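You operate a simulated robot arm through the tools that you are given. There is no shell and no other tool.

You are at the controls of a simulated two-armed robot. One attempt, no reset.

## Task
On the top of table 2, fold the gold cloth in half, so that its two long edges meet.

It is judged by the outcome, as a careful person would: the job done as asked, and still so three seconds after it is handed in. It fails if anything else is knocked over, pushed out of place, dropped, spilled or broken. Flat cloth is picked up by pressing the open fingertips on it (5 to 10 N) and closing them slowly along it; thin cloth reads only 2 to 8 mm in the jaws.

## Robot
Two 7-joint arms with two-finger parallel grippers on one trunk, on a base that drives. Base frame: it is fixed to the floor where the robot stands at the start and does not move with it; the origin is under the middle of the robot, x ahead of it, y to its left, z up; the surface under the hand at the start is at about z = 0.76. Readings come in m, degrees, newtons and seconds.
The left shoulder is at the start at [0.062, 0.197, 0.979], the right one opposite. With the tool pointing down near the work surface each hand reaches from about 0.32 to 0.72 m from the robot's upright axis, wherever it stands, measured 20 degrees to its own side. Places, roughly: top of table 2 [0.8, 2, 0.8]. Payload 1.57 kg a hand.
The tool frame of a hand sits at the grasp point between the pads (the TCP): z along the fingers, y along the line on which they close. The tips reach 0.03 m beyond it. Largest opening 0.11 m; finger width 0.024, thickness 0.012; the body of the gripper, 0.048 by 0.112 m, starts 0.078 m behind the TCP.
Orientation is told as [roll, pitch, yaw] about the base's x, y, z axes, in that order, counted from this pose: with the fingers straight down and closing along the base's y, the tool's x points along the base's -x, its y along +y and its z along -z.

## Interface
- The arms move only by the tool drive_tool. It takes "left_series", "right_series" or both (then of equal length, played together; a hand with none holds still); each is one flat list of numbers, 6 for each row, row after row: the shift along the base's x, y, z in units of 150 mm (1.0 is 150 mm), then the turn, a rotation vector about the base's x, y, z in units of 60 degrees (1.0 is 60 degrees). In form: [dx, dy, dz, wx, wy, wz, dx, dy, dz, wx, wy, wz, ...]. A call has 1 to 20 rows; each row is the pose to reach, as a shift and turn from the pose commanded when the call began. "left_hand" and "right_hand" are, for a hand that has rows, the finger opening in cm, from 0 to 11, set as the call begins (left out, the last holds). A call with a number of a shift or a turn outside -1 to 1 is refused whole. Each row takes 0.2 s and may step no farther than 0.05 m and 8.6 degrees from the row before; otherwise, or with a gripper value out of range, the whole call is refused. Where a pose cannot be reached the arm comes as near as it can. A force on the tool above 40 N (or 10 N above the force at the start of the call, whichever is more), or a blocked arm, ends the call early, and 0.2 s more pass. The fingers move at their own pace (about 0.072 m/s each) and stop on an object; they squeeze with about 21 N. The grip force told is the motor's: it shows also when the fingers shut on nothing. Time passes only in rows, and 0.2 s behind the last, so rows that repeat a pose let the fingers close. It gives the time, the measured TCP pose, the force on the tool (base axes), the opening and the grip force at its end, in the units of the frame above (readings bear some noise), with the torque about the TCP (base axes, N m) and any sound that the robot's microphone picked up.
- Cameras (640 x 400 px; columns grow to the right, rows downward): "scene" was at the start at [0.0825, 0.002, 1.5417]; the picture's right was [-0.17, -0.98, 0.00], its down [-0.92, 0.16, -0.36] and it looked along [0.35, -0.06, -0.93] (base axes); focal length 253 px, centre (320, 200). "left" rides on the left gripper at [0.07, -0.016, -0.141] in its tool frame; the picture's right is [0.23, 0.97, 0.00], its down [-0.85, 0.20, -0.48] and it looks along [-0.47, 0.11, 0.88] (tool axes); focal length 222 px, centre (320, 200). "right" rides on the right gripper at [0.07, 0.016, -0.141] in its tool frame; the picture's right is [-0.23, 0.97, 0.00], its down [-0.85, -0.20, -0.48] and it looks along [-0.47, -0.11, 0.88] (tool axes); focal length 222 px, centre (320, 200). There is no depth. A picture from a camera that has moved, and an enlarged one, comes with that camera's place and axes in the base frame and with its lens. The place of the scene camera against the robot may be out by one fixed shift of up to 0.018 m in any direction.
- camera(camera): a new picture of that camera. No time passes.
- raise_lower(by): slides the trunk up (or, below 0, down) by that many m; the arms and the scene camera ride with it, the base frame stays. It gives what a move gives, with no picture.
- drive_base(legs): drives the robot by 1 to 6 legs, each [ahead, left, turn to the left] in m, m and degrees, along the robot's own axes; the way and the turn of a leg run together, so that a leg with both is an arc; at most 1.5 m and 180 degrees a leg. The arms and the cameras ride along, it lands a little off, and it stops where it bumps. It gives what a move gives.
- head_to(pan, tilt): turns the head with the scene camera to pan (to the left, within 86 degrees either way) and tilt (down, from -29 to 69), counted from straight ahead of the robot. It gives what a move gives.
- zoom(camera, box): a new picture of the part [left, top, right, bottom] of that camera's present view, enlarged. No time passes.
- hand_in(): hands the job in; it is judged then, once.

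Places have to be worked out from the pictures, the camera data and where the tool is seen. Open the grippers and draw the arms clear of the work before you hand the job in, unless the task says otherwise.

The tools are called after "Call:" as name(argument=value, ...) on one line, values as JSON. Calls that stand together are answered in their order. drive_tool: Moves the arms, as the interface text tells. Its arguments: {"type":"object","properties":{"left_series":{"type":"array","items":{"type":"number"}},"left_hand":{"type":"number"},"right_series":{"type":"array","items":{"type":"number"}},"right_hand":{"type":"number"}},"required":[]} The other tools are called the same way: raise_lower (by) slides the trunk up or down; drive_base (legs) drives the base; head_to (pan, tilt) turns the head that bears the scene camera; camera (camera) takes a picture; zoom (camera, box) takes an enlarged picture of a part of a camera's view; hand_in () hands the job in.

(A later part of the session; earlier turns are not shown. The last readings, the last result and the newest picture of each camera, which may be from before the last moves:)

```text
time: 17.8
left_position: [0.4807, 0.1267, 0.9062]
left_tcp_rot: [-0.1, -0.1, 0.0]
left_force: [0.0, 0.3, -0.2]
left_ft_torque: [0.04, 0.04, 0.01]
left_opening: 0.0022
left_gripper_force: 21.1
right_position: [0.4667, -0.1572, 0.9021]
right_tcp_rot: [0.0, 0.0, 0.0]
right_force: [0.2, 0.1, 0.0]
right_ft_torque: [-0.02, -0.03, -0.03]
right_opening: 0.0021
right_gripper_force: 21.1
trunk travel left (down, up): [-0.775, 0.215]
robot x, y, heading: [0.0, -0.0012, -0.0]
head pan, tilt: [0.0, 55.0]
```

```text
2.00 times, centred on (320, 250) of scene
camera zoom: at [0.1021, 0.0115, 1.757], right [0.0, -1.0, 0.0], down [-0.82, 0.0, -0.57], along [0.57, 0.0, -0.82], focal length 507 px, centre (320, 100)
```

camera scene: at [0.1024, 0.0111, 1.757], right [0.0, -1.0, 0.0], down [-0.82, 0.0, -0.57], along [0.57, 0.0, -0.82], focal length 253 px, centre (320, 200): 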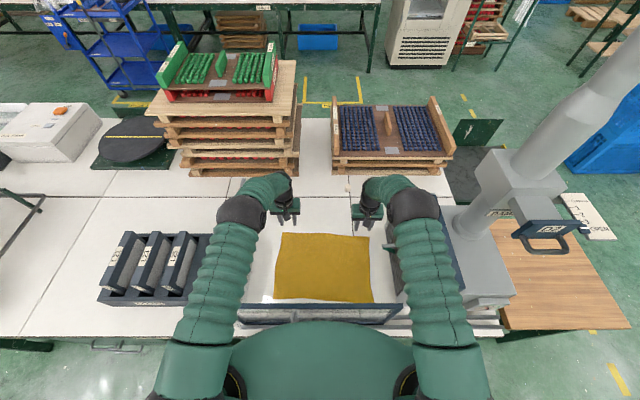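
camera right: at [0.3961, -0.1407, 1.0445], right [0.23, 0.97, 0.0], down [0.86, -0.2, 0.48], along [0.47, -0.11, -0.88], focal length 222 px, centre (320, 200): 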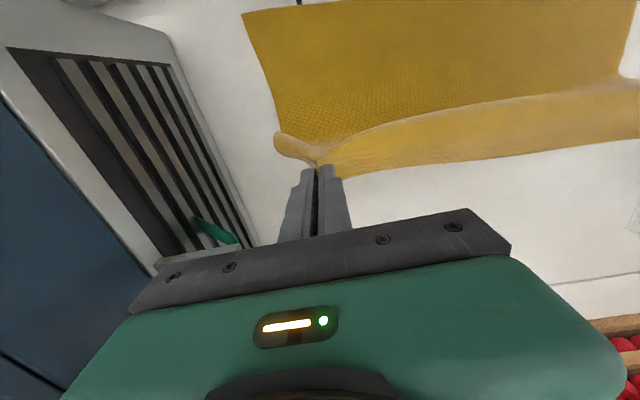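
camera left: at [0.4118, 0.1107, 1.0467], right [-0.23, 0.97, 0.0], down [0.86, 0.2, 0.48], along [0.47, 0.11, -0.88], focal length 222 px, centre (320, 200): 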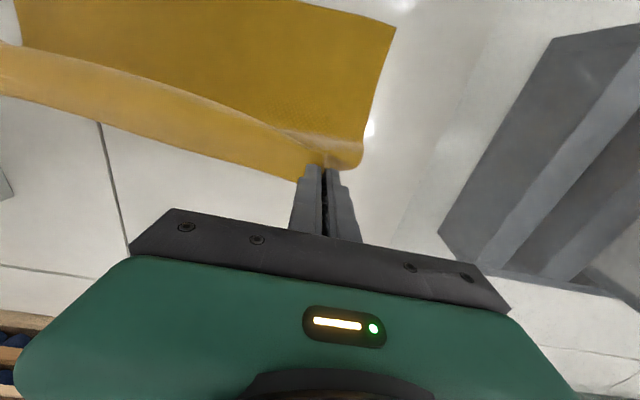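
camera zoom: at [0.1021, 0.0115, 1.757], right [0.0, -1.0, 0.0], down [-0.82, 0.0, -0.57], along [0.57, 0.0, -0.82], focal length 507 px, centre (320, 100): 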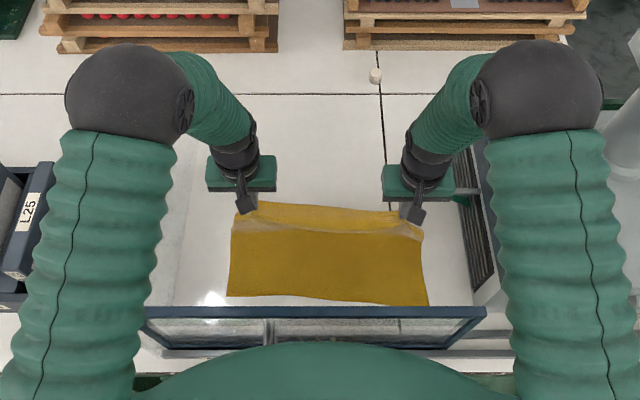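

The fold is forming symmetrically and the near edge hasn't moved (NL≈(0.349,0.176), NR≈(0.324,-0.203)). I continue down the second half of the arc while tilting the hands (~24° about +y) so wrist and camera lean away from the glass.

Call:
drive_tool(left_series=[-0.08, 0.005, -0.01, 0, 0.05, 0, -0.167, 0.01, -0.03, 0, 0.1, 0, -0.25, 0.015, -0.06, 0, 0.15, 0, -0.32, 0.02, -0.097, 0, 0.2, 0, -0.385, 0.025, -0.14, 0, 0.25, 0, -0.447, 0.03, -0.187, 0, 0.3, 0, -0.5, 0.035, -0.245, 0, 0.35, 0, -0.547, 0.04, -0.304, 0, 0.4, 0, -0.547, 0.04, -0.304, 0, 0.4, 0], right_series=[-0.1, 0, -0.01, 0, 0.05, 0, -0.197, 0, -0.03, 0, 0.1, 0, -0.277, 0, -0.06, 0, 0.15, 0, -0.356, 0, -0.097, 0, 0.2, 0, -0.42, 0, -0.14, 0, 0.25, 0, -0.483, 0, -0.187, 0, 0.3, 0, -0.535, 0, -0.245, 0, 0.35, 0, -0.587, 0, -0.304, 0, 0.4, 0, -0.587, 0, -0.304, 0, 0.4, 0])

Call:
camera(camera="left")

Call:
camera(camera="right")

Call:
zoom(camera="scene", box=[160, 150, 480, 350])

```text
time: 19.8
left_position: [0.3993, 0.1333, 0.8597]
left_tcp_rot: [0.0, 24.0, 0.0]
left_force: [-0.5, -2.1, 0.2]
left_ft_torque: [-0.04, -0.01, 0.01]
left_opening: 0.0022
left_gripper_force: 21.1
right_position: [0.3764, -0.1583, 0.8591]
right_tcp_rot: [-0.1, 24.0, 0.0]
right_force: [0.3, 2.0, -0.2]
right_ft_torque: [0.01, 0.03, -0.02]
right_opening: 0.002
right_gripper_force: 20.9
trunk travel left (down, up): [-0.775, 0.215]
robot x, y, heading: [-0.0023, -0.0034, -0.0]
head pan, tilt: [0.0, 55.0]
```

```text
taken
camera left: at [0.3911, 0.1159, 1.0168], right [-0.21, 0.97, 0.09], down [0.98, 0.2, 0.09], along [0.07, 0.11, -0.99], focal length 222 px, centre (320, 200)
```

left: 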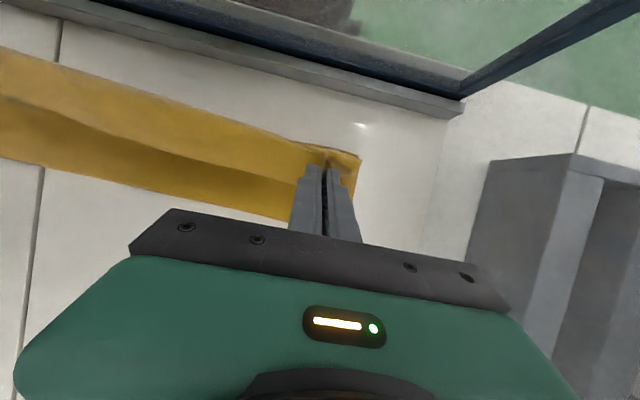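

```text
taken
camera right: at [0.3693, -0.1416, 1.0176], right [0.21, 0.97, -0.09], down [0.98, -0.2, 0.09], along [0.07, -0.11, -0.99], focal length 222 px, centre (320, 200)
```

right: 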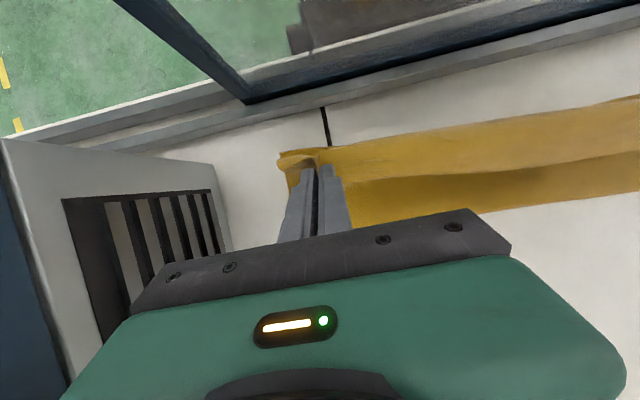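

```text
2.00 times, centred on (320, 250) of scene
camera zoom: at [0.1011, 0.0116, 1.7571], right [0.0, -1.0, 0.0], down [-0.82, 0.0, -0.57], along [0.57, 0.0, -0.82], focal length 507 px, centre (320, 100)
```

zoom: 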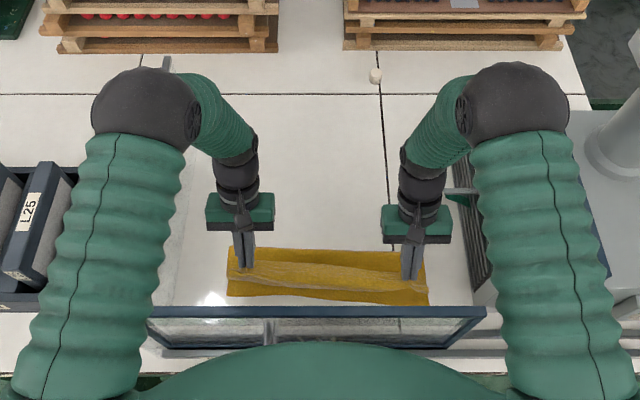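

Tilt achieved (24°), the hands clear the glass and the folded edge is coming down over the near edge. I continue down to a few mm above the table with the tips heading to left x≈0.361, right x≈0.340.

Call:
drive_tool(left_series=[-0.04, 0.003, -0.07, 0, 0, 0, -0.08, 0.006, -0.137, 0, 0, 0, -0.107, 0.009, -0.195, 0, 0, 0, -0.128, 0.012, -0.25, 0, 0, 0, -0.143, 0.015, -0.3, 0, 0, 0, -0.155, 0.018, -0.343, 0, 0, 0, -0.165, 0.02, -0.375, 0, 0, 0, -0.172, 0.02, -0.4, 0, 0, 0, -0.172, 0.02, -0.4, 0, 0, 0], right_series=[-0.037, 0, -0.07, 0, 0, 0, -0.073, 0, -0.137, 0, 0, 0, -0.1, 0, -0.195, 0, 0, 0, -0.127, 0, -0.25, 0, 0, 0, -0.138, 0, -0.3, 0, 0, 0, -0.15, 0, -0.343, 0, 0, 0, -0.16, 0, -0.375, 0, 0, 0, -0.167, 0, -0.4, 0, 0, 0, -0.167, 0, -0.4, 0, 0, 0])

Call:
camera(camera="left")

Call:
camera(camera="right")

Call:
zoom(camera="scene", box=[220, 230, 420, 355])

```text
time: 21.8
left_position: [0.372, 0.1353, 0.7991]
left_tcp_rot: [0.1, 24.0, 0.0]
left_force: [0.2, -4.8, 0.7]
left_ft_torque: [-0.13, 0.01, 0.1]
left_opening: 0.0025
left_gripper_force: 21.0
right_position: [0.3517, -0.158, 0.7997]
right_tcp_rot: [-0.1, 24.0, 0.1]
right_force: [0.7, 4.5, 0.2]
right_ft_torque: [0.13, -0.03, -0.03]
right_opening: 0.0024
right_gripper_force: 20.9
trunk travel left (down, up): [-0.775, 0.215]
robot x, y, heading: [-0.0003, -0.0032, 0.2]
head pan, tilt: [0.0, 55.0]
```

```text
taken
camera left: at [0.3652, 0.1195, 0.9557], right [-0.21, 0.97, 0.09], down [0.98, 0.2, 0.09], along [0.07, 0.11, -0.99], focal length 222 px, centre (320, 200)
```

left: 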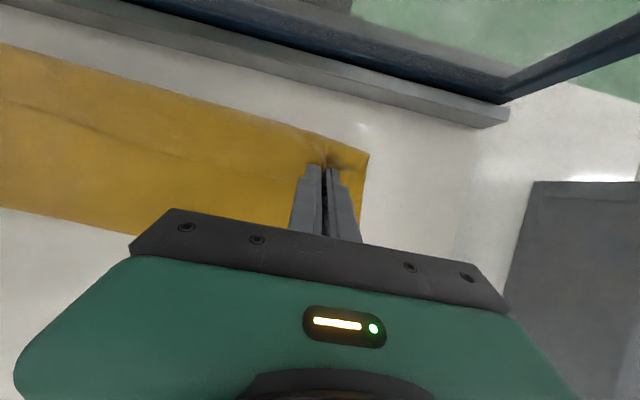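

```text
taken
camera right: at [0.3455, -0.1412, 0.9568], right [0.21, 0.97, -0.09], down [0.98, -0.2, 0.09], along [0.07, -0.11, -0.99], focal length 222 px, centre (320, 200)
```

right: 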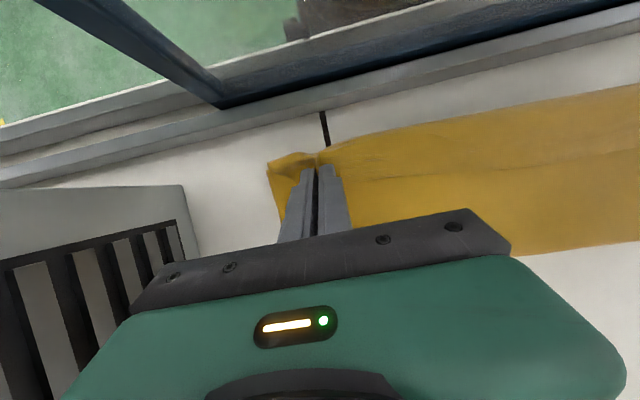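

```text
3.20 times, centred on (320, 292) of scene
camera zoom: at [0.1013, 0.0115, 1.757], right [0.0, -1.0, 0.0], down [-0.82, 0.0, -0.57], along [0.57, 0.0, -0.82], focal length 811 px, centre (320, -96)
```

zoom: 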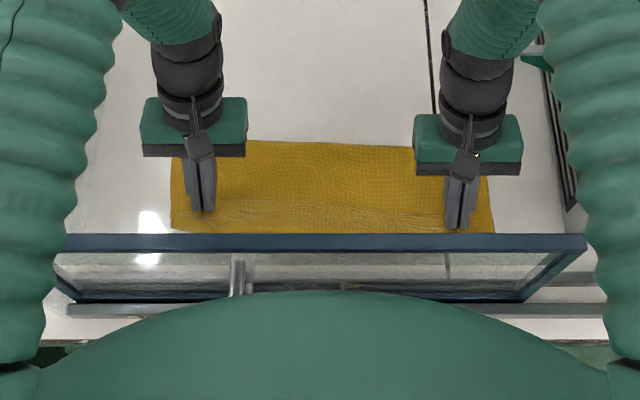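

The edge is nearly down. I zoom in on both grips to see the edge alignment before releasing.

Call:
zoom(camera="left", box=[180, 80, 400, 218])

Call:
zoom(camera="right", box=[240, 80, 460, 218])

Call:
zoom(camera="right", box=[420, 60, 640, 198])

```text
2.90 times, centred on (290, 149) of left
camera zoom: at [0.3652, 0.1195, 0.9557], right [-0.21, 0.97, 0.09], down [0.98, 0.2, 0.09], along [0.07, 0.11, -0.99], focal length 644 px, centre (407, 348)
```

zoom: 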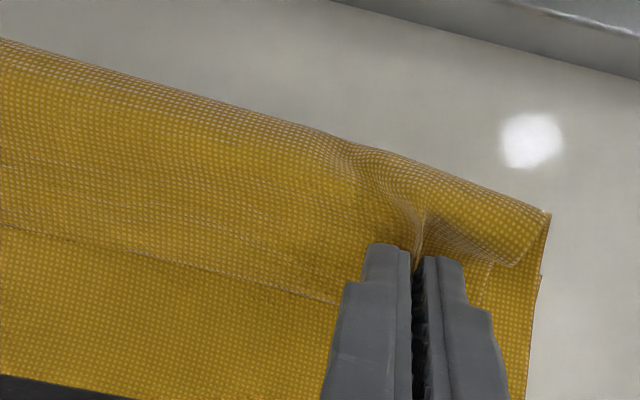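

```text
2.90 times, centred on (350, 149) of right
camera zoom: at [0.3455, -0.1412, 0.9568], right [0.21, 0.97, -0.09], down [0.98, -0.2, 0.09], along [0.07, -0.11, -0.99], focal length 644 px, centre (233, 348)
```

zoom: 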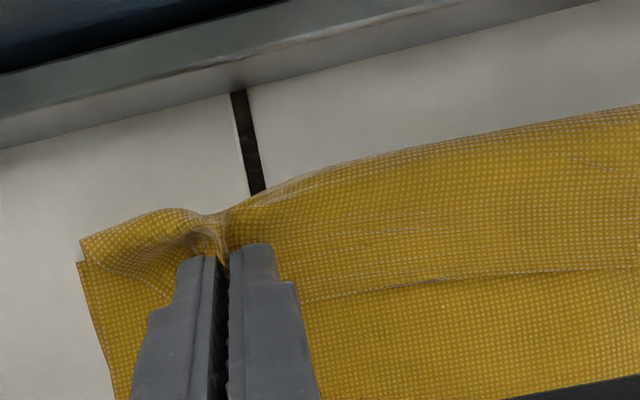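

```text
2.90 times, centred on (530, 129) of right
camera zoom: at [0.3455, -0.1412, 0.9568], right [0.21, 0.97, -0.09], down [0.98, -0.2, 0.09], along [0.07, -0.11, -0.99], focal length 644 px, centre (-289, 406)
```

zoom: 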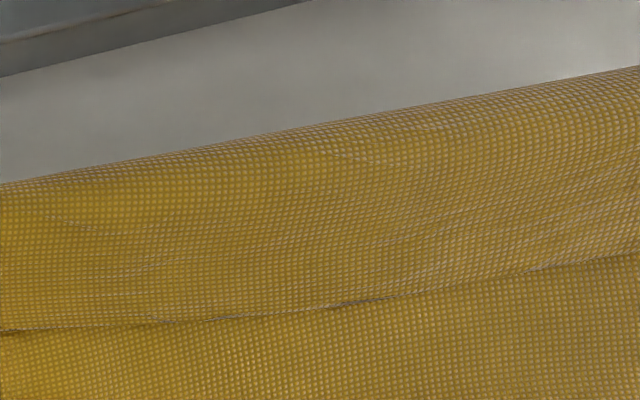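

The top layer has curled: the loop leaves the grips toward the glass and the last ~2 cm of edge is turned back toward +x. I raise the hands ~4 cm to let the loop open out before releasing.

Call:
drive_tool(left_series=[0, -0.01, 0.07, 0, 0, 0, 0, -0.02, 0.14, 0, 0, 0, 0, -0.02, 0.21, 0, 0, 0, 0, -0.02, 0.28, 0, 0, 0, 0, -0.02, 0.28, 0, 0, 0], right_series=[0, 0.01, 0.07, 0, 0, 0, 0, 0.02, 0.14, 0, 0, 0, 0, 0.02, 0.21, 0, 0, 0, 0, 0.02, 0.28, 0, 0, 0, 0, 0.02, 0.28, 0, 0, 0])

Call:
camera(camera="left")

Call:
camera(camera="right")

Call:
zoom(camera="scene", box=[220, 230, 420, 355])

```text
time: 23.0
left_position: [0.3715, 0.1335, 0.8392]
left_tcp_rot: [-0.1, 24.0, 0.0]
left_force: [0.5, -0.4, -0.7]
left_ft_torque: [-0.03, 0.02, -0.02]
left_opening: 0.0024
left_gripper_force: 21.2
right_position: [0.3526, -0.1541, 0.8411]
right_tcp_rot: [0.0, 24.0, 0.0]
right_force: [0.8, 0.9, -0.4]
right_ft_torque: [0.05, 0.01, -0.02]
right_opening: 0.0028
right_gripper_force: 20.8
trunk travel left (down, up): [-0.775, 0.215]
robot x, y, heading: [0.0002, 0.0023, -0.3]
head pan, tilt: [0.0, 55.0]
```

```text
taken
camera left: at [0.3652, 0.1171, 0.9966], right [-0.21, 0.97, 0.09], down [0.98, 0.2, 0.09], along [0.07, 0.11, -0.99], focal length 222 px, centre (320, 200)
```

left: 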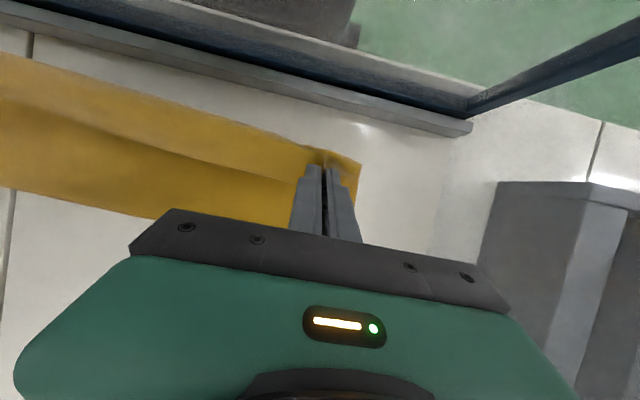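

```text
taken
camera right: at [0.3454, -0.1389, 0.9985], right [0.21, 0.97, -0.09], down [0.98, -0.2, 0.09], along [0.07, -0.11, -0.99], focal length 222 px, centre (320, 200)
```

right: 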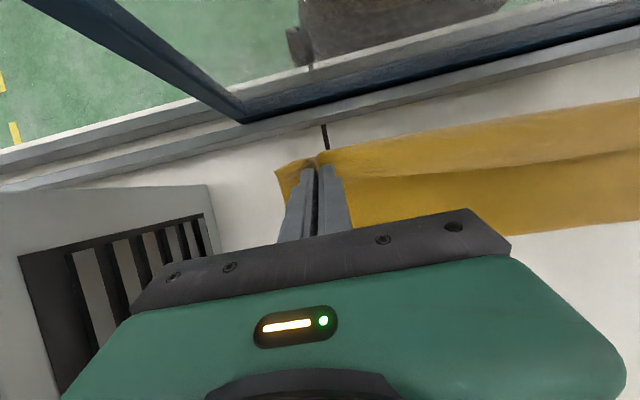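

```text
3.20 times, centred on (320, 292) of scene
camera zoom: at [0.1015, 0.0116, 1.757], right [0.0, -1.0, 0.0], down [-0.82, 0.0, -0.57], along [0.57, 0.0, -0.82], focal length 811 px, centre (320, -96)
```

zoom: 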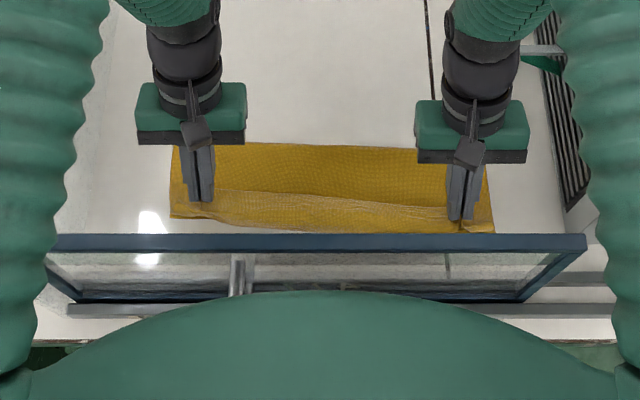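

The fold line was dragged to x≈0.43 because the cloth has to loop out of the y-closing pinch; releasing here would give a poor fold. I reverse the arc to lay the cloth flat again, planning a re-grip with the fingers closing across the edge.

Call:
drive_tool(left_series=[0.09, 0, 0.107, 0, 0, 0, 0.183, -0.005, 0.193, 0, -0.05, 0, 0.297, -0.01, 0.293, 0, -0.1, 0, 0.417, -0.02, 0.373, 0, -0.2, 0, 0.563, -0.03, 0.42, 0, -0.3, 0, 0.73, -0.04, 0.44, 0, -0.4, 0, 0.73, -0.04, 0.44, 0, -0.4, 0], right_series=[0.094, 0, 0.107, 0, 0, 0, 0.19, -0.005, 0.193, 0, -0.05, 0, 0.31, -0.01, 0.293, 0, -0.1, 0, 0.433, -0.02, 0.373, 0, -0.2, 0, 0.585, -0.03, 0.42, 0, -0.3, 0, 0.76, -0.04, 0.44, 0, -0.4, 0, 0.76, -0.04, 0.44, 0, -0.4, 0])

Call:
camera(camera="left")

Call:
camera(camera="right")

```text
time: 24.6
left_position: [0.4825, 0.1252, 0.9073]
left_tcp_rot: [-0.1, -0.2, 0.0]
left_force: [0.3, -0.2, -0.1]
left_ft_torque: [0.06, -0.01, 0.0]
left_opening: 0.0022
left_gripper_force: 21.6
right_position: [0.4651, -0.1609, 0.9071]
right_tcp_rot: [0.0, -0.1, 0.0]
right_force: [0.2, 0.4, 0.7]
right_ft_torque: [-0.04, 0.02, 0.01]
right_opening: 0.0021
right_gripper_force: 20.9
trunk travel left (down, up): [-0.775, 0.215]
robot x, y, heading: [0.0006, 0.0032, 0.2]
head pan, tilt: [0.0, 55.0]
```

```text
taken
camera left: at [0.4114, 0.1077, 1.048], right [-0.23, 0.97, 0.0], down [0.85, 0.2, 0.48], along [0.47, 0.11, -0.88], focal length 222 px, centre (320, 200)
```

left: 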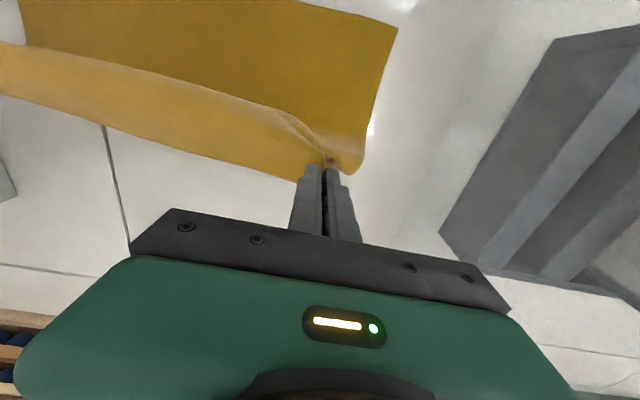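

```text
taken
camera right: at [0.3947, -0.1437, 1.0493], right [0.23, 0.97, 0.0], down [0.85, -0.2, 0.48], along [0.47, -0.11, -0.88], focal length 222 px, centre (320, 200)
```

right: 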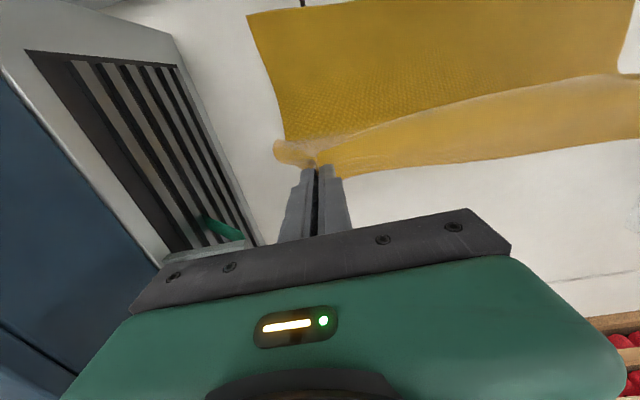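

Cloth and near edge still in place. I lay the far half back down along the arc to the original far-edge position.

Call:
drive_tool(left_series=[0.1, 0, -0.02, 0, 0, 0, 0.23, 0, -0.045, 0, 0, 0, 0.363, 0, -0.093, 0, 0, 0, 0.49, 0.003, -0.157, 0, 0, 0, 0.603, 0.005, -0.24, 0, 0, 0, 0.697, 0.006, -0.34, 0, 0, 0, 0.763, 0.008, -0.453, 0, 0, 0, 0.81, 0.01, -0.58, 0, 0, 0, 0.845, 0.013, -0.71, 0, 0, 0, 0.845, 0.013, -0.71, 0, 0, 0], right_series=[0.1, 0, -0.02, 0, 0, 0, 0.235, -0.005, -0.045, 0, 0, 0, 0.372, -0.01, -0.093, 0, 0, 0, 0.502, -0.015, -0.157, 0, 0, 0, 0.618, -0.02, -0.24, 0, 0, 0, 0.714, -0.025, -0.34, 0, 0, 0, 0.782, -0.03, -0.453, 0, 0, 0, 0.83, -0.035, -0.58, 0, 0, 0, 0.866, -0.04, -0.71, 0, 0, 0, 0.866, -0.04, -0.71, 0, 0, 0])

Call:
camera(camera="left")

Call:
camera(camera="right")

Call:
zoom(camera="scene", box=[200, 160, 440, 340])

```text
time: 26.8
left_position: [0.608, 0.1273, 0.7997]
left_tcp_rot: [0.0, -0.1, 0.1]
left_force: [-0.3, -6.6, -0.2]
left_ft_torque: [-0.18, 0.0, 0.01]
left_opening: 0.0021
left_gripper_force: 21.2
right_position: [0.5952, -0.1667, 0.8002]
right_tcp_rot: [0.0, 0.0, 0.0]
right_force: [0.1, 6.6, 0.6]
right_ft_torque: [0.19, -0.02, -0.03]
right_opening: 0.0024
right_gripper_force: 21.6
trunk travel left (down, up): [-0.775, 0.215]
robot x, y, heading: [-0.0009, -0.0023, 0.1]
head pan, tilt: [0.0, 55.0]
```

```text
taken
camera left: at [0.5374, 0.112, 0.9403], right [-0.23, 0.97, 0.0], down [0.85, 0.2, 0.48], along [0.47, 0.11, -0.88], focal length 222 px, centre (320, 200)
```

left: 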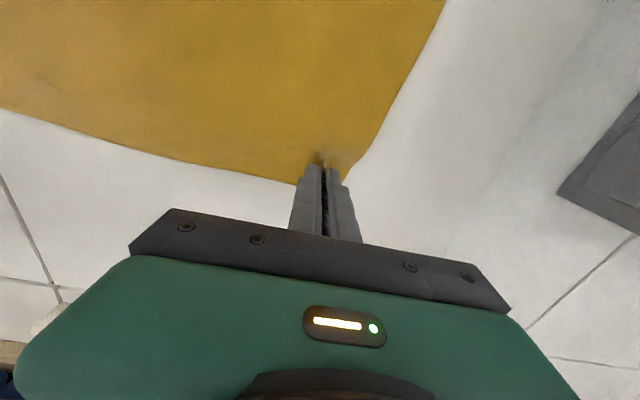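

```text
taken
camera right: at [0.5247, -0.1505, 0.9421], right [0.23, 0.97, 0.0], down [0.85, -0.2, 0.48], along [0.47, -0.11, -0.88], focal length 222 px, centre (320, 200)
```

right: 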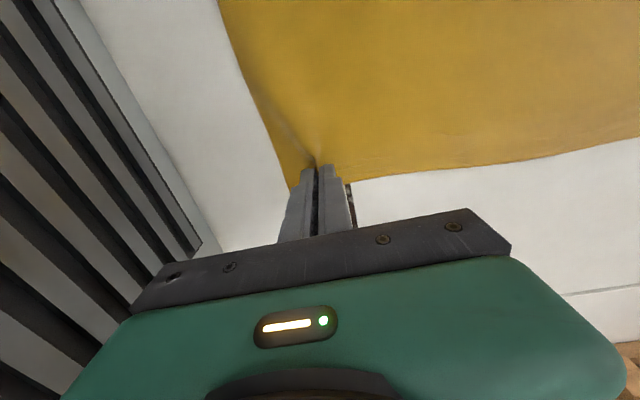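

```text
2.22 times, centred on (320, 250) of scene
camera zoom: at [0.1019, 0.0115, 1.757], right [0.0, -1.0, 0.0], down [-0.82, 0.0, -0.57], along [0.57, 0.0, -0.82], focal length 563 px, centre (320, 89)
```

zoom: 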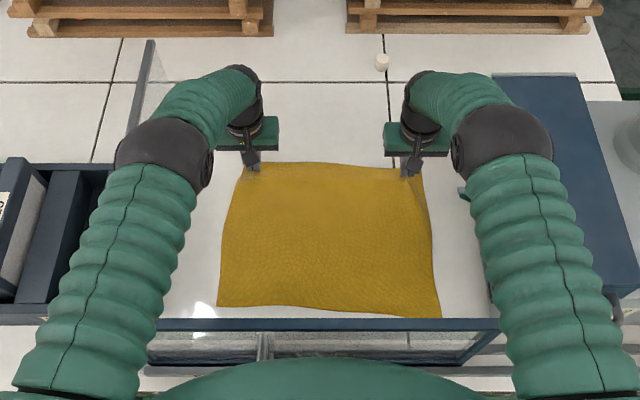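

The cloth is flat again. I lower to light contact and open the fingers to spread the pinch out.

Call:
drive_tool(left_series=[0, 0, -0.03, 0, 0, 0, 0, 0, -0.06, 0, 0, 0, 0, 0, -0.06, 0, 0, 0], right_series=[0, 0, -0.03, 0, 0, 0, 0, 0, -0.06, 0, 0, 0, 0, 0, -0.06, 0, 0, 0])

Call:
drive_tool(left_series=[0, 0, 0, 0, 0, 0, 0, 0, 0, 0, 0, 0], right_series=[0, 0, 0, 0, 0, 0, 0, 0, 0, 0, 0, 0], left_hand=2, right_hand=2)

Call:
drive_tool(left_series=[0, 0, 0, 0, 0, 0, 0, 0, 0, 0, 0, 0], right_series=[0, 0, 0, 0, 0, 0, 0, 0, 0, 0, 0, 0], left_hand=4, right_hand=4)

Call:
drive_tool(left_series=[0, 0, 0.2, 0, 0, 0, 0, 0, 0.4, 0, 0, 0, 0, 0, 0.4, 0, 0, 0], right_series=[0, 0, 0.2, 0, 0, 0, 0, 0, 0.4, 0, 0, 0, 0, 0, 0.4, 0, 0, 0])

Call:
camera(camera="left")

Call:
camera(camera="right")

```text
time: 27.6
left_position: [0.6085, 0.1287, 0.7904]
left_tcp_rot: [0.0, 0.0, 0.1]
left_force: [-0.3, -7.0, 5.6]
left_ft_torque: [-0.21, 0.0, 0.04]
left_opening: 0.0025
left_gripper_force: 21.4
right_position: [0.5961, -0.1679, 0.7915]
right_tcp_rot: [0.0, -0.1, 0.0]
right_force: [0.6, 7.6, 0.3]
right_ft_torque: [0.21, 0.02, -0.04]
right_opening: 0.0023
right_gripper_force: 21.1
trunk travel left (down, up): [-0.775, 0.215]
robot x, y, heading: [0.0026, 0.0045, -0.0]
head pan, tilt: [0.0, 55.0]
```

```text
time: 28.2
left_position: [0.6093, 0.1303, 0.7917]
left_tcp_rot: [0.0, 0.1, 0.0]
left_force: [0.9, 2.3, 6.6]
left_ft_torque: [0.08, -0.05, 0.01]
left_opening: 0.0194
left_gripper_force: 0.1
right_position: [0.5963, -0.169, 0.7928]
right_tcp_rot: [-0.1, 0.1, 0.0]
right_force: [-0.4, -1.0, 0.8]
right_ft_torque: [-0.02, 0.04, 0.02]
right_opening: 0.02
right_gripper_force: 0.1
trunk travel left (down, up): [-0.775, 0.215]
robot x, y, heading: [0.0032, 0.0004, 0.2]
head pan, tilt: [0.0, 55.0]
```

```text
time: 28.8
left_position: [0.6071, 0.1272, 0.7911]
left_tcp_rot: [0.0, 0.0, 0.0]
left_force: [-0.1, -1.8, 6.2]
left_ft_torque: [0.01, -0.06, 0.0]
left_opening: 0.0365
left_gripper_force: 0.1
right_position: [0.5961, -0.1691, 0.7922]
right_tcp_rot: [0.1, 0.0, 0.1]
right_force: [-0.3, 0.2, 0.4]
right_ft_torque: [0.01, -0.02, -0.01]
right_opening: 0.04
right_gripper_force: 0.1
trunk travel left (down, up): [-0.775, 0.215]
robot x, y, heading: [0.0002, 0.0008, -0.2]
head pan, tilt: [0.0, 55.0]
```

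```text
time: 29.6
left_position: [0.6085, 0.1307, 0.8483]
left_tcp_rot: [0.0, 0.1, 0.0]
left_force: [-0.1, 0.3, 0.0]
left_ft_torque: [-0.01, 0.01, 0.01]
left_opening: 0.0401
left_gripper_force: 0.1
right_position: [0.5974, -0.1677, 0.8526]
right_tcp_rot: [0.0, 0.1, -0.1]
right_force: [-0.3, -0.7, 0.0]
right_ft_torque: [-0.01, 0.02, 0.01]
right_opening: 0.04
right_gripper_force: 0.1
trunk travel left (down, up): [-0.775, 0.215]
robot x, y, heading: [0.0034, 0.0035, 0.1]
head pan, tilt: [0.0, 55.0]
```

```text
taken
camera left: at [0.539, 0.1139, 0.9904], right [-0.23, 0.97, 0.0], down [0.86, 0.2, 0.48], along [0.47, 0.11, -0.88], focal length 222 px, centre (320, 200)
```

left: 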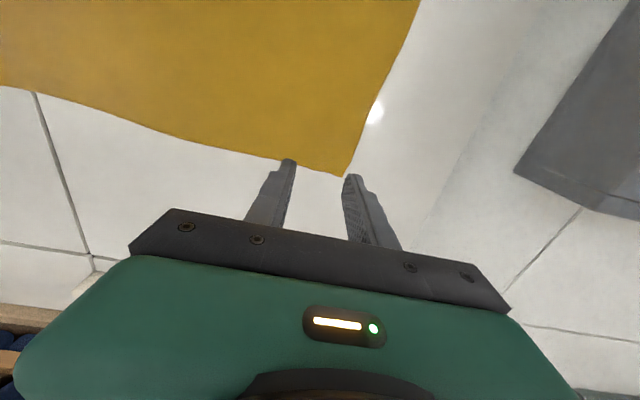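

```text
taken
camera right: at [0.5265, -0.1506, 0.9951], right [0.23, 0.97, 0.0], down [0.86, -0.2, 0.48], along [0.47, -0.11, -0.88], focal length 222 px, centre (320, 200)
```

right: 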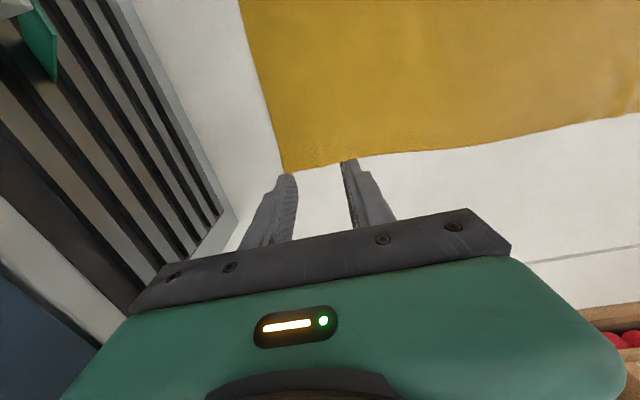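

The cloth sprang back flat (FL≈(0.628,0.160), FR≈(0.609,-0.210)). Now I raise the hands and yaw them ±90° so the fingers close along x, across the far edge.

Call:
drive_tool(left_series=[0, 0, 0.1, 0, 0, 0.125, 0, 0, 0.2, 0, 0, 0.25, 0, 0, 0.3, 0, 0, 0.375, 0, 0, 0.4, 0, 0, 0.5, 0, 0, 0.4, 0, 0, 0.625, 0, 0, 0.4, 0, 0, 0.75, 0, 0, 0.4, 0, 0, 0.875, 0, 0, 0.4, 0, 0, 1.0, 0, 0, 0.4, 0, 0, 1.0], right_series=[0, 0, 0.1, 0, 0, -0.125, 0, 0, 0.2, 0, 0, -0.25, 0, 0, 0.3, 0, 0, -0.375, 0, 0, 0.4, 0, 0, -0.5, 0, 0, 0.4, 0, 0, -0.625, 0, 0, 0.4, 0, 0, -0.75, 0, 0, 0.4, 0, 0, -0.875, 0, 0, 0.4, 0, 0, -1.0, 0, 0, 0.4, 0, 0, -1.0])

Call:
camera(camera="scene")

```text
time: 31.6
left_position: [0.6083, 0.1294, 0.9109]
left_tcp_rot: [0.1, -0.1, 60.1]
left_force: [0.1, 0.3, 0.1]
left_ft_torque: [0.02, -0.01, -0.02]
left_opening: 0.04
left_gripper_force: 0.2
right_position: [0.5962, -0.1667, 0.9106]
right_tcp_rot: [-0.1, 0.1, -60.1]
right_force: [0.3, -0.2, 0.1]
right_ft_torque: [-0.01, 0.0, -0.01]
right_opening: 0.04
right_gripper_force: 0.0
trunk travel left (down, up): [-0.775, 0.215]
robot x, y, heading: [-0.0021, 0.0001, 0.1]
head pan, tilt: [0.0, 55.0]
```

```text
taken
camera scene: at [0.1028, 0.0114, 1.7569], right [0.0, -1.0, 0.0], down [-0.82, 0.0, -0.57], along [0.57, 0.0, -0.82], focal length 253 px, centre (320, 200)
```

scene: 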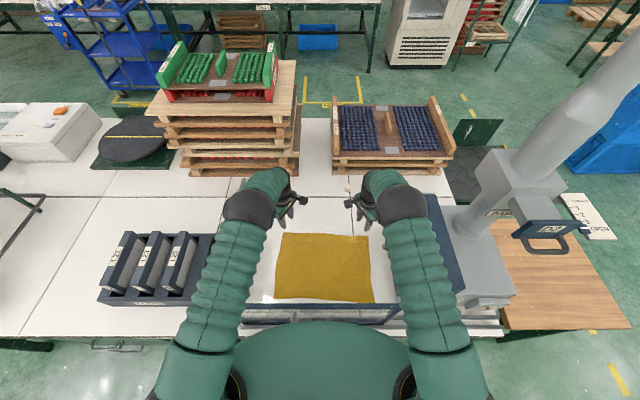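

60° reached easily. I finish the yaw (left 87°, right -93°, matching the cloth's slight skew) and move over the far-edge grip points.

Call:
drive_tool(left_series=[0.04, 0.02, 0, 0, 0, 0.12, 0.08, 0.04, 0, 0, 0, 0.24, 0.12, 0.05, 0, 0, 0, 0.36, 0.13, 0.055, 0, 0, 0, 0.45, 0.13, 0.055, 0, 0, 0, 0.45], right_series=[0.03, -0.04, 0, 0, 0, -0.14, 0.06, -0.08, 0, 0, 0, -0.28, 0.09, -0.11, 0, 0, 0, -0.42, 0.105, -0.12, 0, 0, 0, -0.55, 0.105, -0.12, 0, 0, 0, -0.55])

Call:
camera(camera="left")

Call:
camera(camera="right")

```text
time: 32.8
left_position: [0.6274, 0.1379, 0.9122]
left_tcp_rot: [0.1, -0.1, 87.1]
left_force: [-0.6, -1.6, 0.7]
left_ft_torque: [0.01, 0.02, 0.03]
left_opening: 0.0401
left_gripper_force: 0.2
right_position: [0.612, -0.1857, 0.9111]
right_tcp_rot: [-0.1, 0.0, -93.1]
right_force: [-0.5, 0.4, -0.2]
right_ft_torque: [0.0, -0.03, -0.01]
right_opening: 0.0398
right_gripper_force: 0.1
trunk travel left (down, up): [-0.775, 0.215]
robot x, y, heading: [0.0004, -0.0012, 0.0]
head pan, tilt: [0.0, 55.0]
```

```text
taken
camera left: at [0.64, 0.0665, 1.0526], right [-0.98, -0.18, 0.0], down [-0.16, 0.86, 0.48], along [-0.09, 0.47, -0.88], focal length 222 px, centre (320, 200)
```

left: 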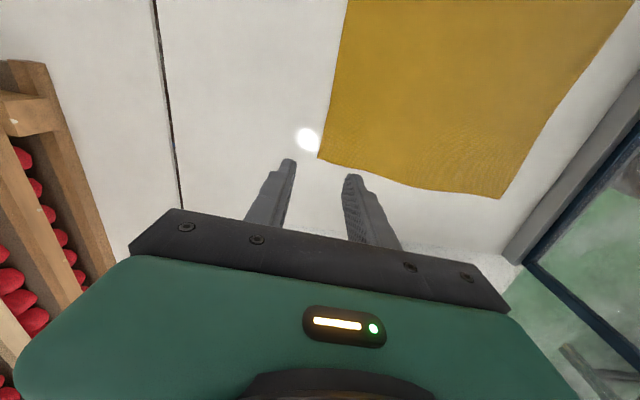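

```text
taken
camera right: at [0.632, -0.1159, 1.053], right [0.96, -0.28, 0.0], down [-0.24, -0.84, 0.48], along [-0.14, -0.46, -0.88], focal length 222 px, centre (320, 200)
```

right: 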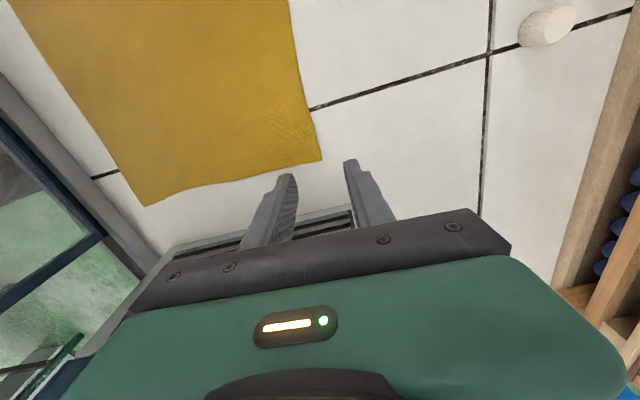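

Edges at the grips: left x≈0.624, right x≈0.606. I lower both to just above contact with fingers straddling the edge.

Call:
drive_tool(left_series=[-0.003, 0, -0.2, 0, 0, 0, -0.006, 0, -0.4, 0, 0, 0, -0.01, 0, -0.6, 0, 0, 0, -0.01, 0, -0.77, 0, 0, 0, -0.01, 0, -0.77, 0, 0, 0], right_series=[-0.008, 0, -0.2, 0, 0, 0, -0.016, 0, -0.4, 0, 0, 0, -0.024, 0, -0.6, 0, 0, 0, -0.027, 0, -0.765, 0, 0, 0, -0.027, 0, -0.765, 0, 0, 0])

Call:
camera(camera="left")

Call:
camera(camera="right")

```text
time: 34.0
left_position: [0.6264, 0.1366, 0.7964]
left_tcp_rot: [0.1, -0.1, 87.1]
left_force: [-0.5, -0.1, 0.5]
left_ft_torque: [-0.02, 0.0, 0.01]
left_opening: 0.0401
left_gripper_force: 0.1
right_position: [0.6087, -0.1826, 0.7953]
right_tcp_rot: [-0.1, 0.0, -93.0]
right_force: [0.1, -0.2, 0.7]
right_ft_torque: [-0.01, 0.0, 0.0]
right_opening: 0.04
right_gripper_force: 0.0
trunk travel left (down, up): [-0.775, 0.215]
robot x, y, heading: [0.003, -0.0028, 0.1]
head pan, tilt: [0.0, 55.0]
```

```text
taken
camera left: at [0.6391, 0.0657, 0.9361], right [-0.98, -0.18, 0.0], down [-0.15, 0.86, 0.48], along [-0.09, 0.47, -0.88], focal length 222 px, centre (320, 200)
```

left: 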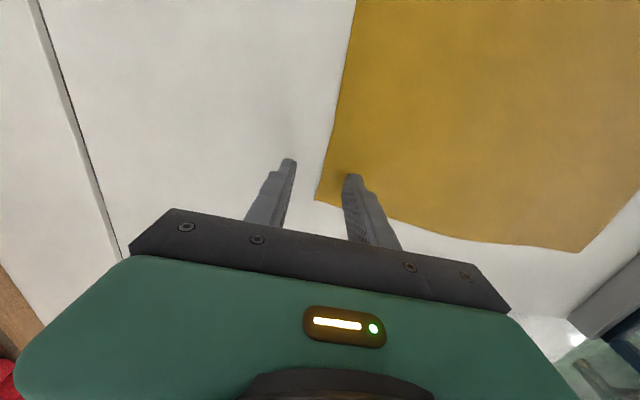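

```text
taken
camera right: at [0.6278, -0.1138, 0.9375], right [0.96, -0.28, 0.0], down [-0.24, -0.84, 0.48], along [-0.13, -0.46, -0.88], focal length 222 px, centre (320, 200)
```

right: 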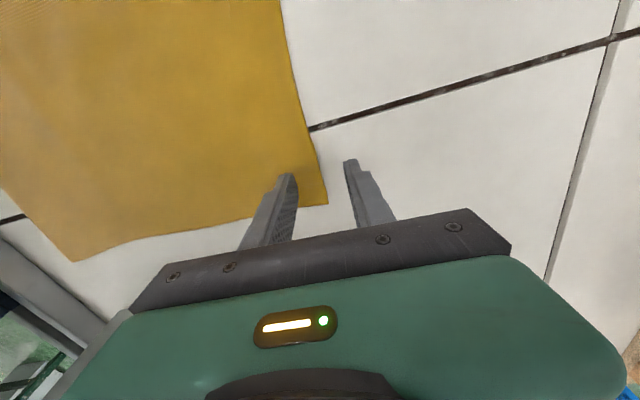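

The edge lies between the fingers on both sides. I step down to light contact.

Call:
drive_tool(left_series=[0, 0, -0.02, 0, 0, 0, 0, 0, -0.04, 0, 0, 0, 0, 0, -0.04, 0, 0, 0], right_series=[0, 0, -0.02, 0, 0, 0, 0, 0, -0.035, 0, 0, 0, 0, 0, -0.035, 0, 0, 0])

```text
time: 34.8
left_position: [0.6256, 0.1377, 0.7907]
left_tcp_rot: [0.0, -0.1, 87.1]
left_force: [0.9, -0.9, 4.3]
left_ft_torque: [0.01, 0.1, 0.01]
left_opening: 0.0402
left_gripper_force: 0.0
right_position: [0.6087, -0.1825, 0.7905]
right_tcp_rot: [0.1, -0.1, -93.0]
right_force: [0.7, 0.1, 12.2]
right_ft_torque: [0.02, 0.3, -0.01]
right_opening: 0.0395
right_gripper_force: 0.1
trunk travel left (down, up): [-0.775, 0.215]
robot x, y, heading: [0.0011, 0.0036, -0.0]
head pan, tilt: [0.0, 55.0]
```

Contact is on the inner (cloth-side) fingers, 4 N and 12 N. I balance the pressure and start closing slowly.

Call:
drive_tool(left_series=[0, 0, -0.005, 0, 0, 0, 0, 0, -0.005, 0, 0, 0], right_series=[0, 0, 0.004, 0, 0, 0, 0, 0, 0.004, 0, 0, 0], left_hand=3.4, right_hand=3.4)

Call:
drive_tool(left_series=[0, 0, 0, 0, 0, 0, 0, 0, 0, 0, 0, 0], right_series=[0, 0, 0, 0, 0, 0, 0, 0, 0, 0, 0, 0], left_hand=2.6, right_hand=2.6)

Call:
zoom(camera="left", box=[220, 120, 420, 245])

Call:
zoom(camera="right", box=[220, 120, 420, 245])

```text
time: 35.4
left_position: [0.6272, 0.1367, 0.7918]
left_tcp_rot: [-0.1, -0.1, 87.0]
left_force: [-1.4, 0.7, 7.9]
left_ft_torque: [0.05, 0.28, -0.03]
left_opening: 0.0353
left_gripper_force: 1.2
right_position: [0.6057, -0.1844, 0.7911]
right_tcp_rot: [-0.1, -0.2, -93.0]
right_force: [-1.1, 0.8, 5.7]
right_ft_torque: [0.03, 0.16, -0.02]
right_opening: 0.035
right_gripper_force: 1.0
trunk travel left (down, up): [-0.775, 0.215]
robot x, y, heading: [-0.0024, 0.0003, 0.2]
head pan, tilt: [0.0, 55.0]
```

```text
time: 36.0
left_position: [0.6265, 0.1361, 0.7905]
left_tcp_rot: [-0.1, -0.1, 87.1]
left_force: [-1.6, 1.3, 9.4]
left_ft_torque: [0.07, 0.19, -0.02]
left_opening: 0.0278
left_gripper_force: 1.1
right_position: [0.6057, -0.1851, 0.7916]
right_tcp_rot: [0.0, -0.1, -93.1]
right_force: [-1.1, 0.3, 5.2]
right_ft_torque: [-0.05, 0.15, 0.01]
right_opening: 0.0273
right_gripper_force: 0.6
trunk travel left (down, up): [-0.775, 0.215]
robot x, y, heading: [0.0017, -0.0004, 0.1]
head pan, tilt: [0.0, 55.0]
```

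```text
3.20 times, centred on (320, 182) of left
camera zoom: at [0.6376, 0.0659, 0.9321], right [-0.98, -0.18, 0.0], down [-0.15, 0.86, 0.48], along [-0.08, 0.47, -0.88], focal length 711 px, centre (320, 256)
```

zoom: 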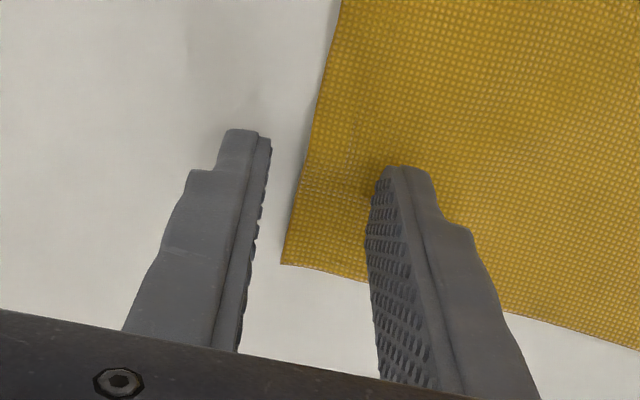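

```text
3.20 times, centred on (320, 182) of right
camera zoom: at [0.626, -0.1153, 0.9332], right [0.96, -0.28, 0.0], down [-0.24, -0.84, 0.48], along [-0.13, -0.46, -0.88], focal length 711 px, centre (320, 256)
```

zoom: 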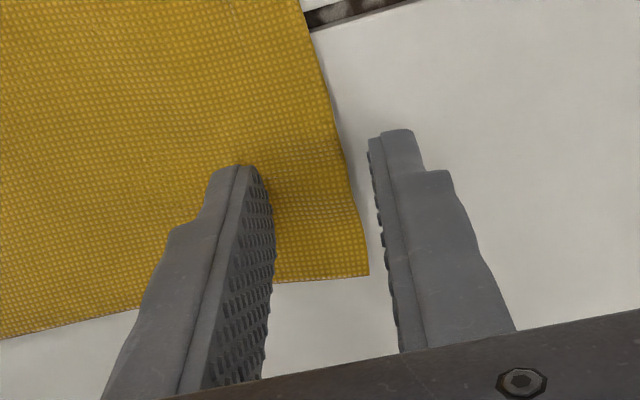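

The cloth edge is being drawn toward the outer fingers. I keep closing slowly.

Call:
drive_tool(left_series=[0, 0, 0, 0, 0, 0, 0, 0, 0, 0, 0, 0], right_series=[0, 0, -0.004, 0, 0, 0, 0, 0, -0.004, 0, 0, 0], left_hand=2.0, right_hand=2.0)

Call:
drive_tool(left_series=[0, 0, 0, 0, 0, 0, 0, 0, 0, 0, 0, 0], right_series=[0, 0, 0, 0, 0, 0, 0, 0, 0, 0, 0, 0], left_hand=1.4, right_hand=1.4)

Call:
zoom(camera="left", box=[220, 120, 420, 245])

Call:
zoom(camera="right", box=[220, 120, 420, 245])

```text
time: 36.6
left_position: [0.6255, 0.1366, 0.7905]
left_tcp_rot: [0.0, -0.1, 87.0]
left_force: [-1.9, 1.7, 8.4]
left_ft_torque: [0.05, 0.2, 0.01]
left_opening: 0.022
left_gripper_force: 1.3
right_position: [0.6081, -0.1852, 0.7922]
right_tcp_rot: [0.2, 0.0, -93.1]
right_force: [1.3, -1.0, 6.0]
right_ft_torque: [-0.03, 0.07, 0.04]
right_opening: 0.0193
right_gripper_force: 0.1
trunk travel left (down, up): [-0.775, 0.215]
robot x, y, heading: [-0.0024, 0.0017, 0.0]
head pan, tilt: [0.0, 55.0]
```

```text
time: 37.2
left_position: [0.6259, 0.1371, 0.7906]
left_tcp_rot: [-0.1, -0.1, 87.0]
left_force: [0.3, 0.1, 8.2]
left_ft_torque: [-0.01, 0.07, 0.0]
left_opening: 0.0134
left_gripper_force: 0.1
right_position: [0.6079, -0.1834, 0.7908]
right_tcp_rot: [0.1, 0.0, -92.9]
right_force: [0.3, -0.7, 11.1]
right_ft_torque: [-0.02, 0.07, -0.03]
right_opening: 0.0129
right_gripper_force: 0.1
trunk travel left (down, up): [-0.775, 0.215]
robot x, y, heading: [0.001, 0.0029, 0.2]
head pan, tilt: [0.0, 55.0]
```

```text
3.20 times, centred on (320, 182) of left
camera zoom: at [0.638, 0.0657, 0.9322], right [-0.98, -0.18, 0.0], down [-0.15, 0.86, 0.48], along [-0.08, 0.47, -0.88], focal length 711 px, centre (320, 256)
```

zoom: 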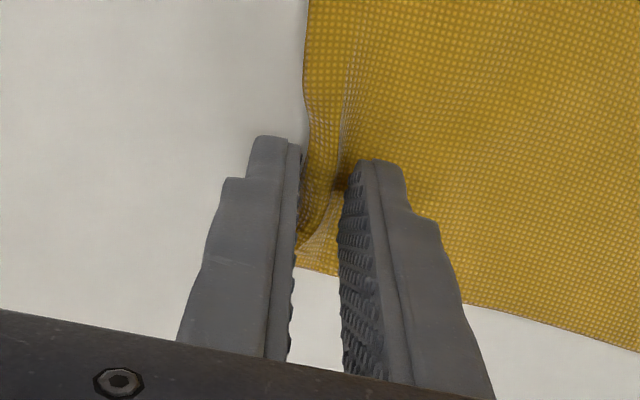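

```text
3.20 times, centred on (320, 182) of right
camera zoom: at [0.6268, -0.1151, 0.9332], right [0.96, -0.28, 0.0], down [-0.24, -0.84, 0.48], along [-0.13, -0.46, -0.88], focal length 711 px, centre (320, 256)
```

zoom: 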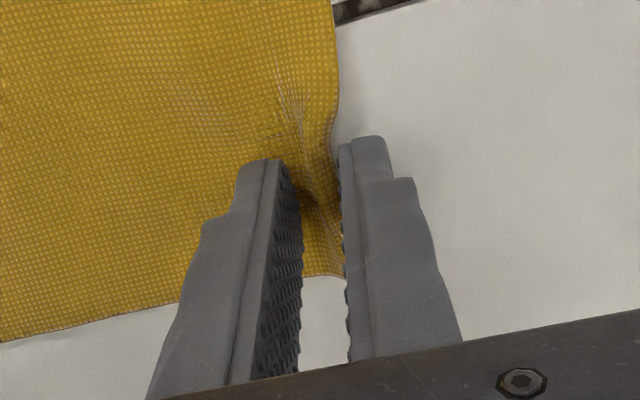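

Both edges now buckle upward between the pads, as wanted. I close fully.

Call:
drive_tool(left_series=[0, 0, 0, 0, 0, 0, 0, 0, 0, 0, 0, 0], right_series=[0, 0, 0, 0, 0, 0, 0, 0, 0, 0, 0, 0], left_hand=0.7, right_hand=0.7)

Call:
drive_tool(left_series=[0, 0, 0, 0, 0, 0, 0, 0, 0, 0, 0, 0, 0, 0, 0, 0, 0, 0], right_series=[0, 0, 0, 0, 0, 0, 0, 0, 0, 0, 0, 0, 0, 0, 0, 0, 0, 0], left_hand=0, right_hand=0)

Call:
zoom(camera="left", box=[220, 120, 420, 245])

Call:
zoom(camera="right", box=[220, 120, 420, 245])

```text
time: 37.8
left_position: [0.6251, 0.1364, 0.7927]
left_tcp_rot: [-0.1, -0.1, 86.9]
left_force: [0.3, -0.4, 7.4]
left_ft_torque: [-0.01, 0.02, -0.02]
left_opening: 0.0065
left_gripper_force: 0.2
right_position: [0.6076, -0.1844, 0.7915]
right_tcp_rot: [0.0, -0.1, -93.0]
right_force: [0.6, 0.3, 11.9]
right_ft_torque: [-0.02, 0.08, -0.02]
right_opening: 0.0066
right_gripper_force: 0.1
trunk travel left (down, up): [-0.775, 0.215]
robot x, y, heading: [0.001, -0.0017, 0.1]
head pan, tilt: [0.0, 55.0]
```

```text
time: 38.6
left_position: [0.6245, 0.138, 0.7919]
left_tcp_rot: [0.0, -0.1, 87.1]
left_force: [-1.5, 0.4, 6.6]
left_ft_torque: [0.0, 0.11, 0.04]
left_opening: 0.0023
left_gripper_force: 20.7
right_position: [0.6071, -0.1844, 0.7903]
right_tcp_rot: [0.0, -0.1, -93.0]
right_force: [-1.3, -0.4, 10.8]
right_ft_torque: [-0.04, 0.16, 0.0]
right_opening: 0.0025
right_gripper_force: 20.3
trunk travel left (down, up): [-0.775, 0.215]
robot x, y, heading: [0.0006, -0.0011, 0.0]
head pan, tilt: [0.0, 55.0]
```

```text
3.20 times, centred on (320, 182) of left
camera zoom: at [0.6371, 0.0659, 0.9322], right [-0.98, -0.18, 0.0], down [-0.15, 0.86, 0.48], along [-0.08, 0.47, -0.88], focal length 711 px, centre (320, 256)
```

zoom: 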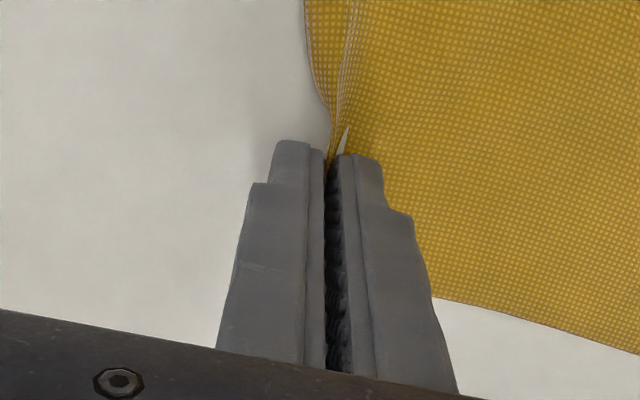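

```text
3.20 times, centred on (320, 182) of right
camera zoom: at [0.626, -0.1149, 0.9331], right [0.96, -0.28, 0.0], down [-0.24, -0.84, 0.48], along [-0.13, -0.46, -0.88], focal length 711 px, centre (320, 256)
```

zoom: 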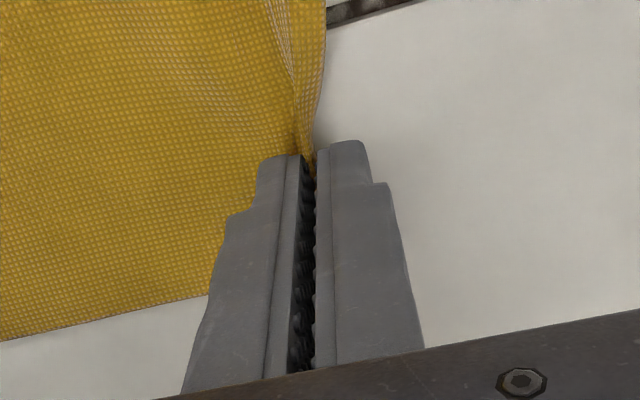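

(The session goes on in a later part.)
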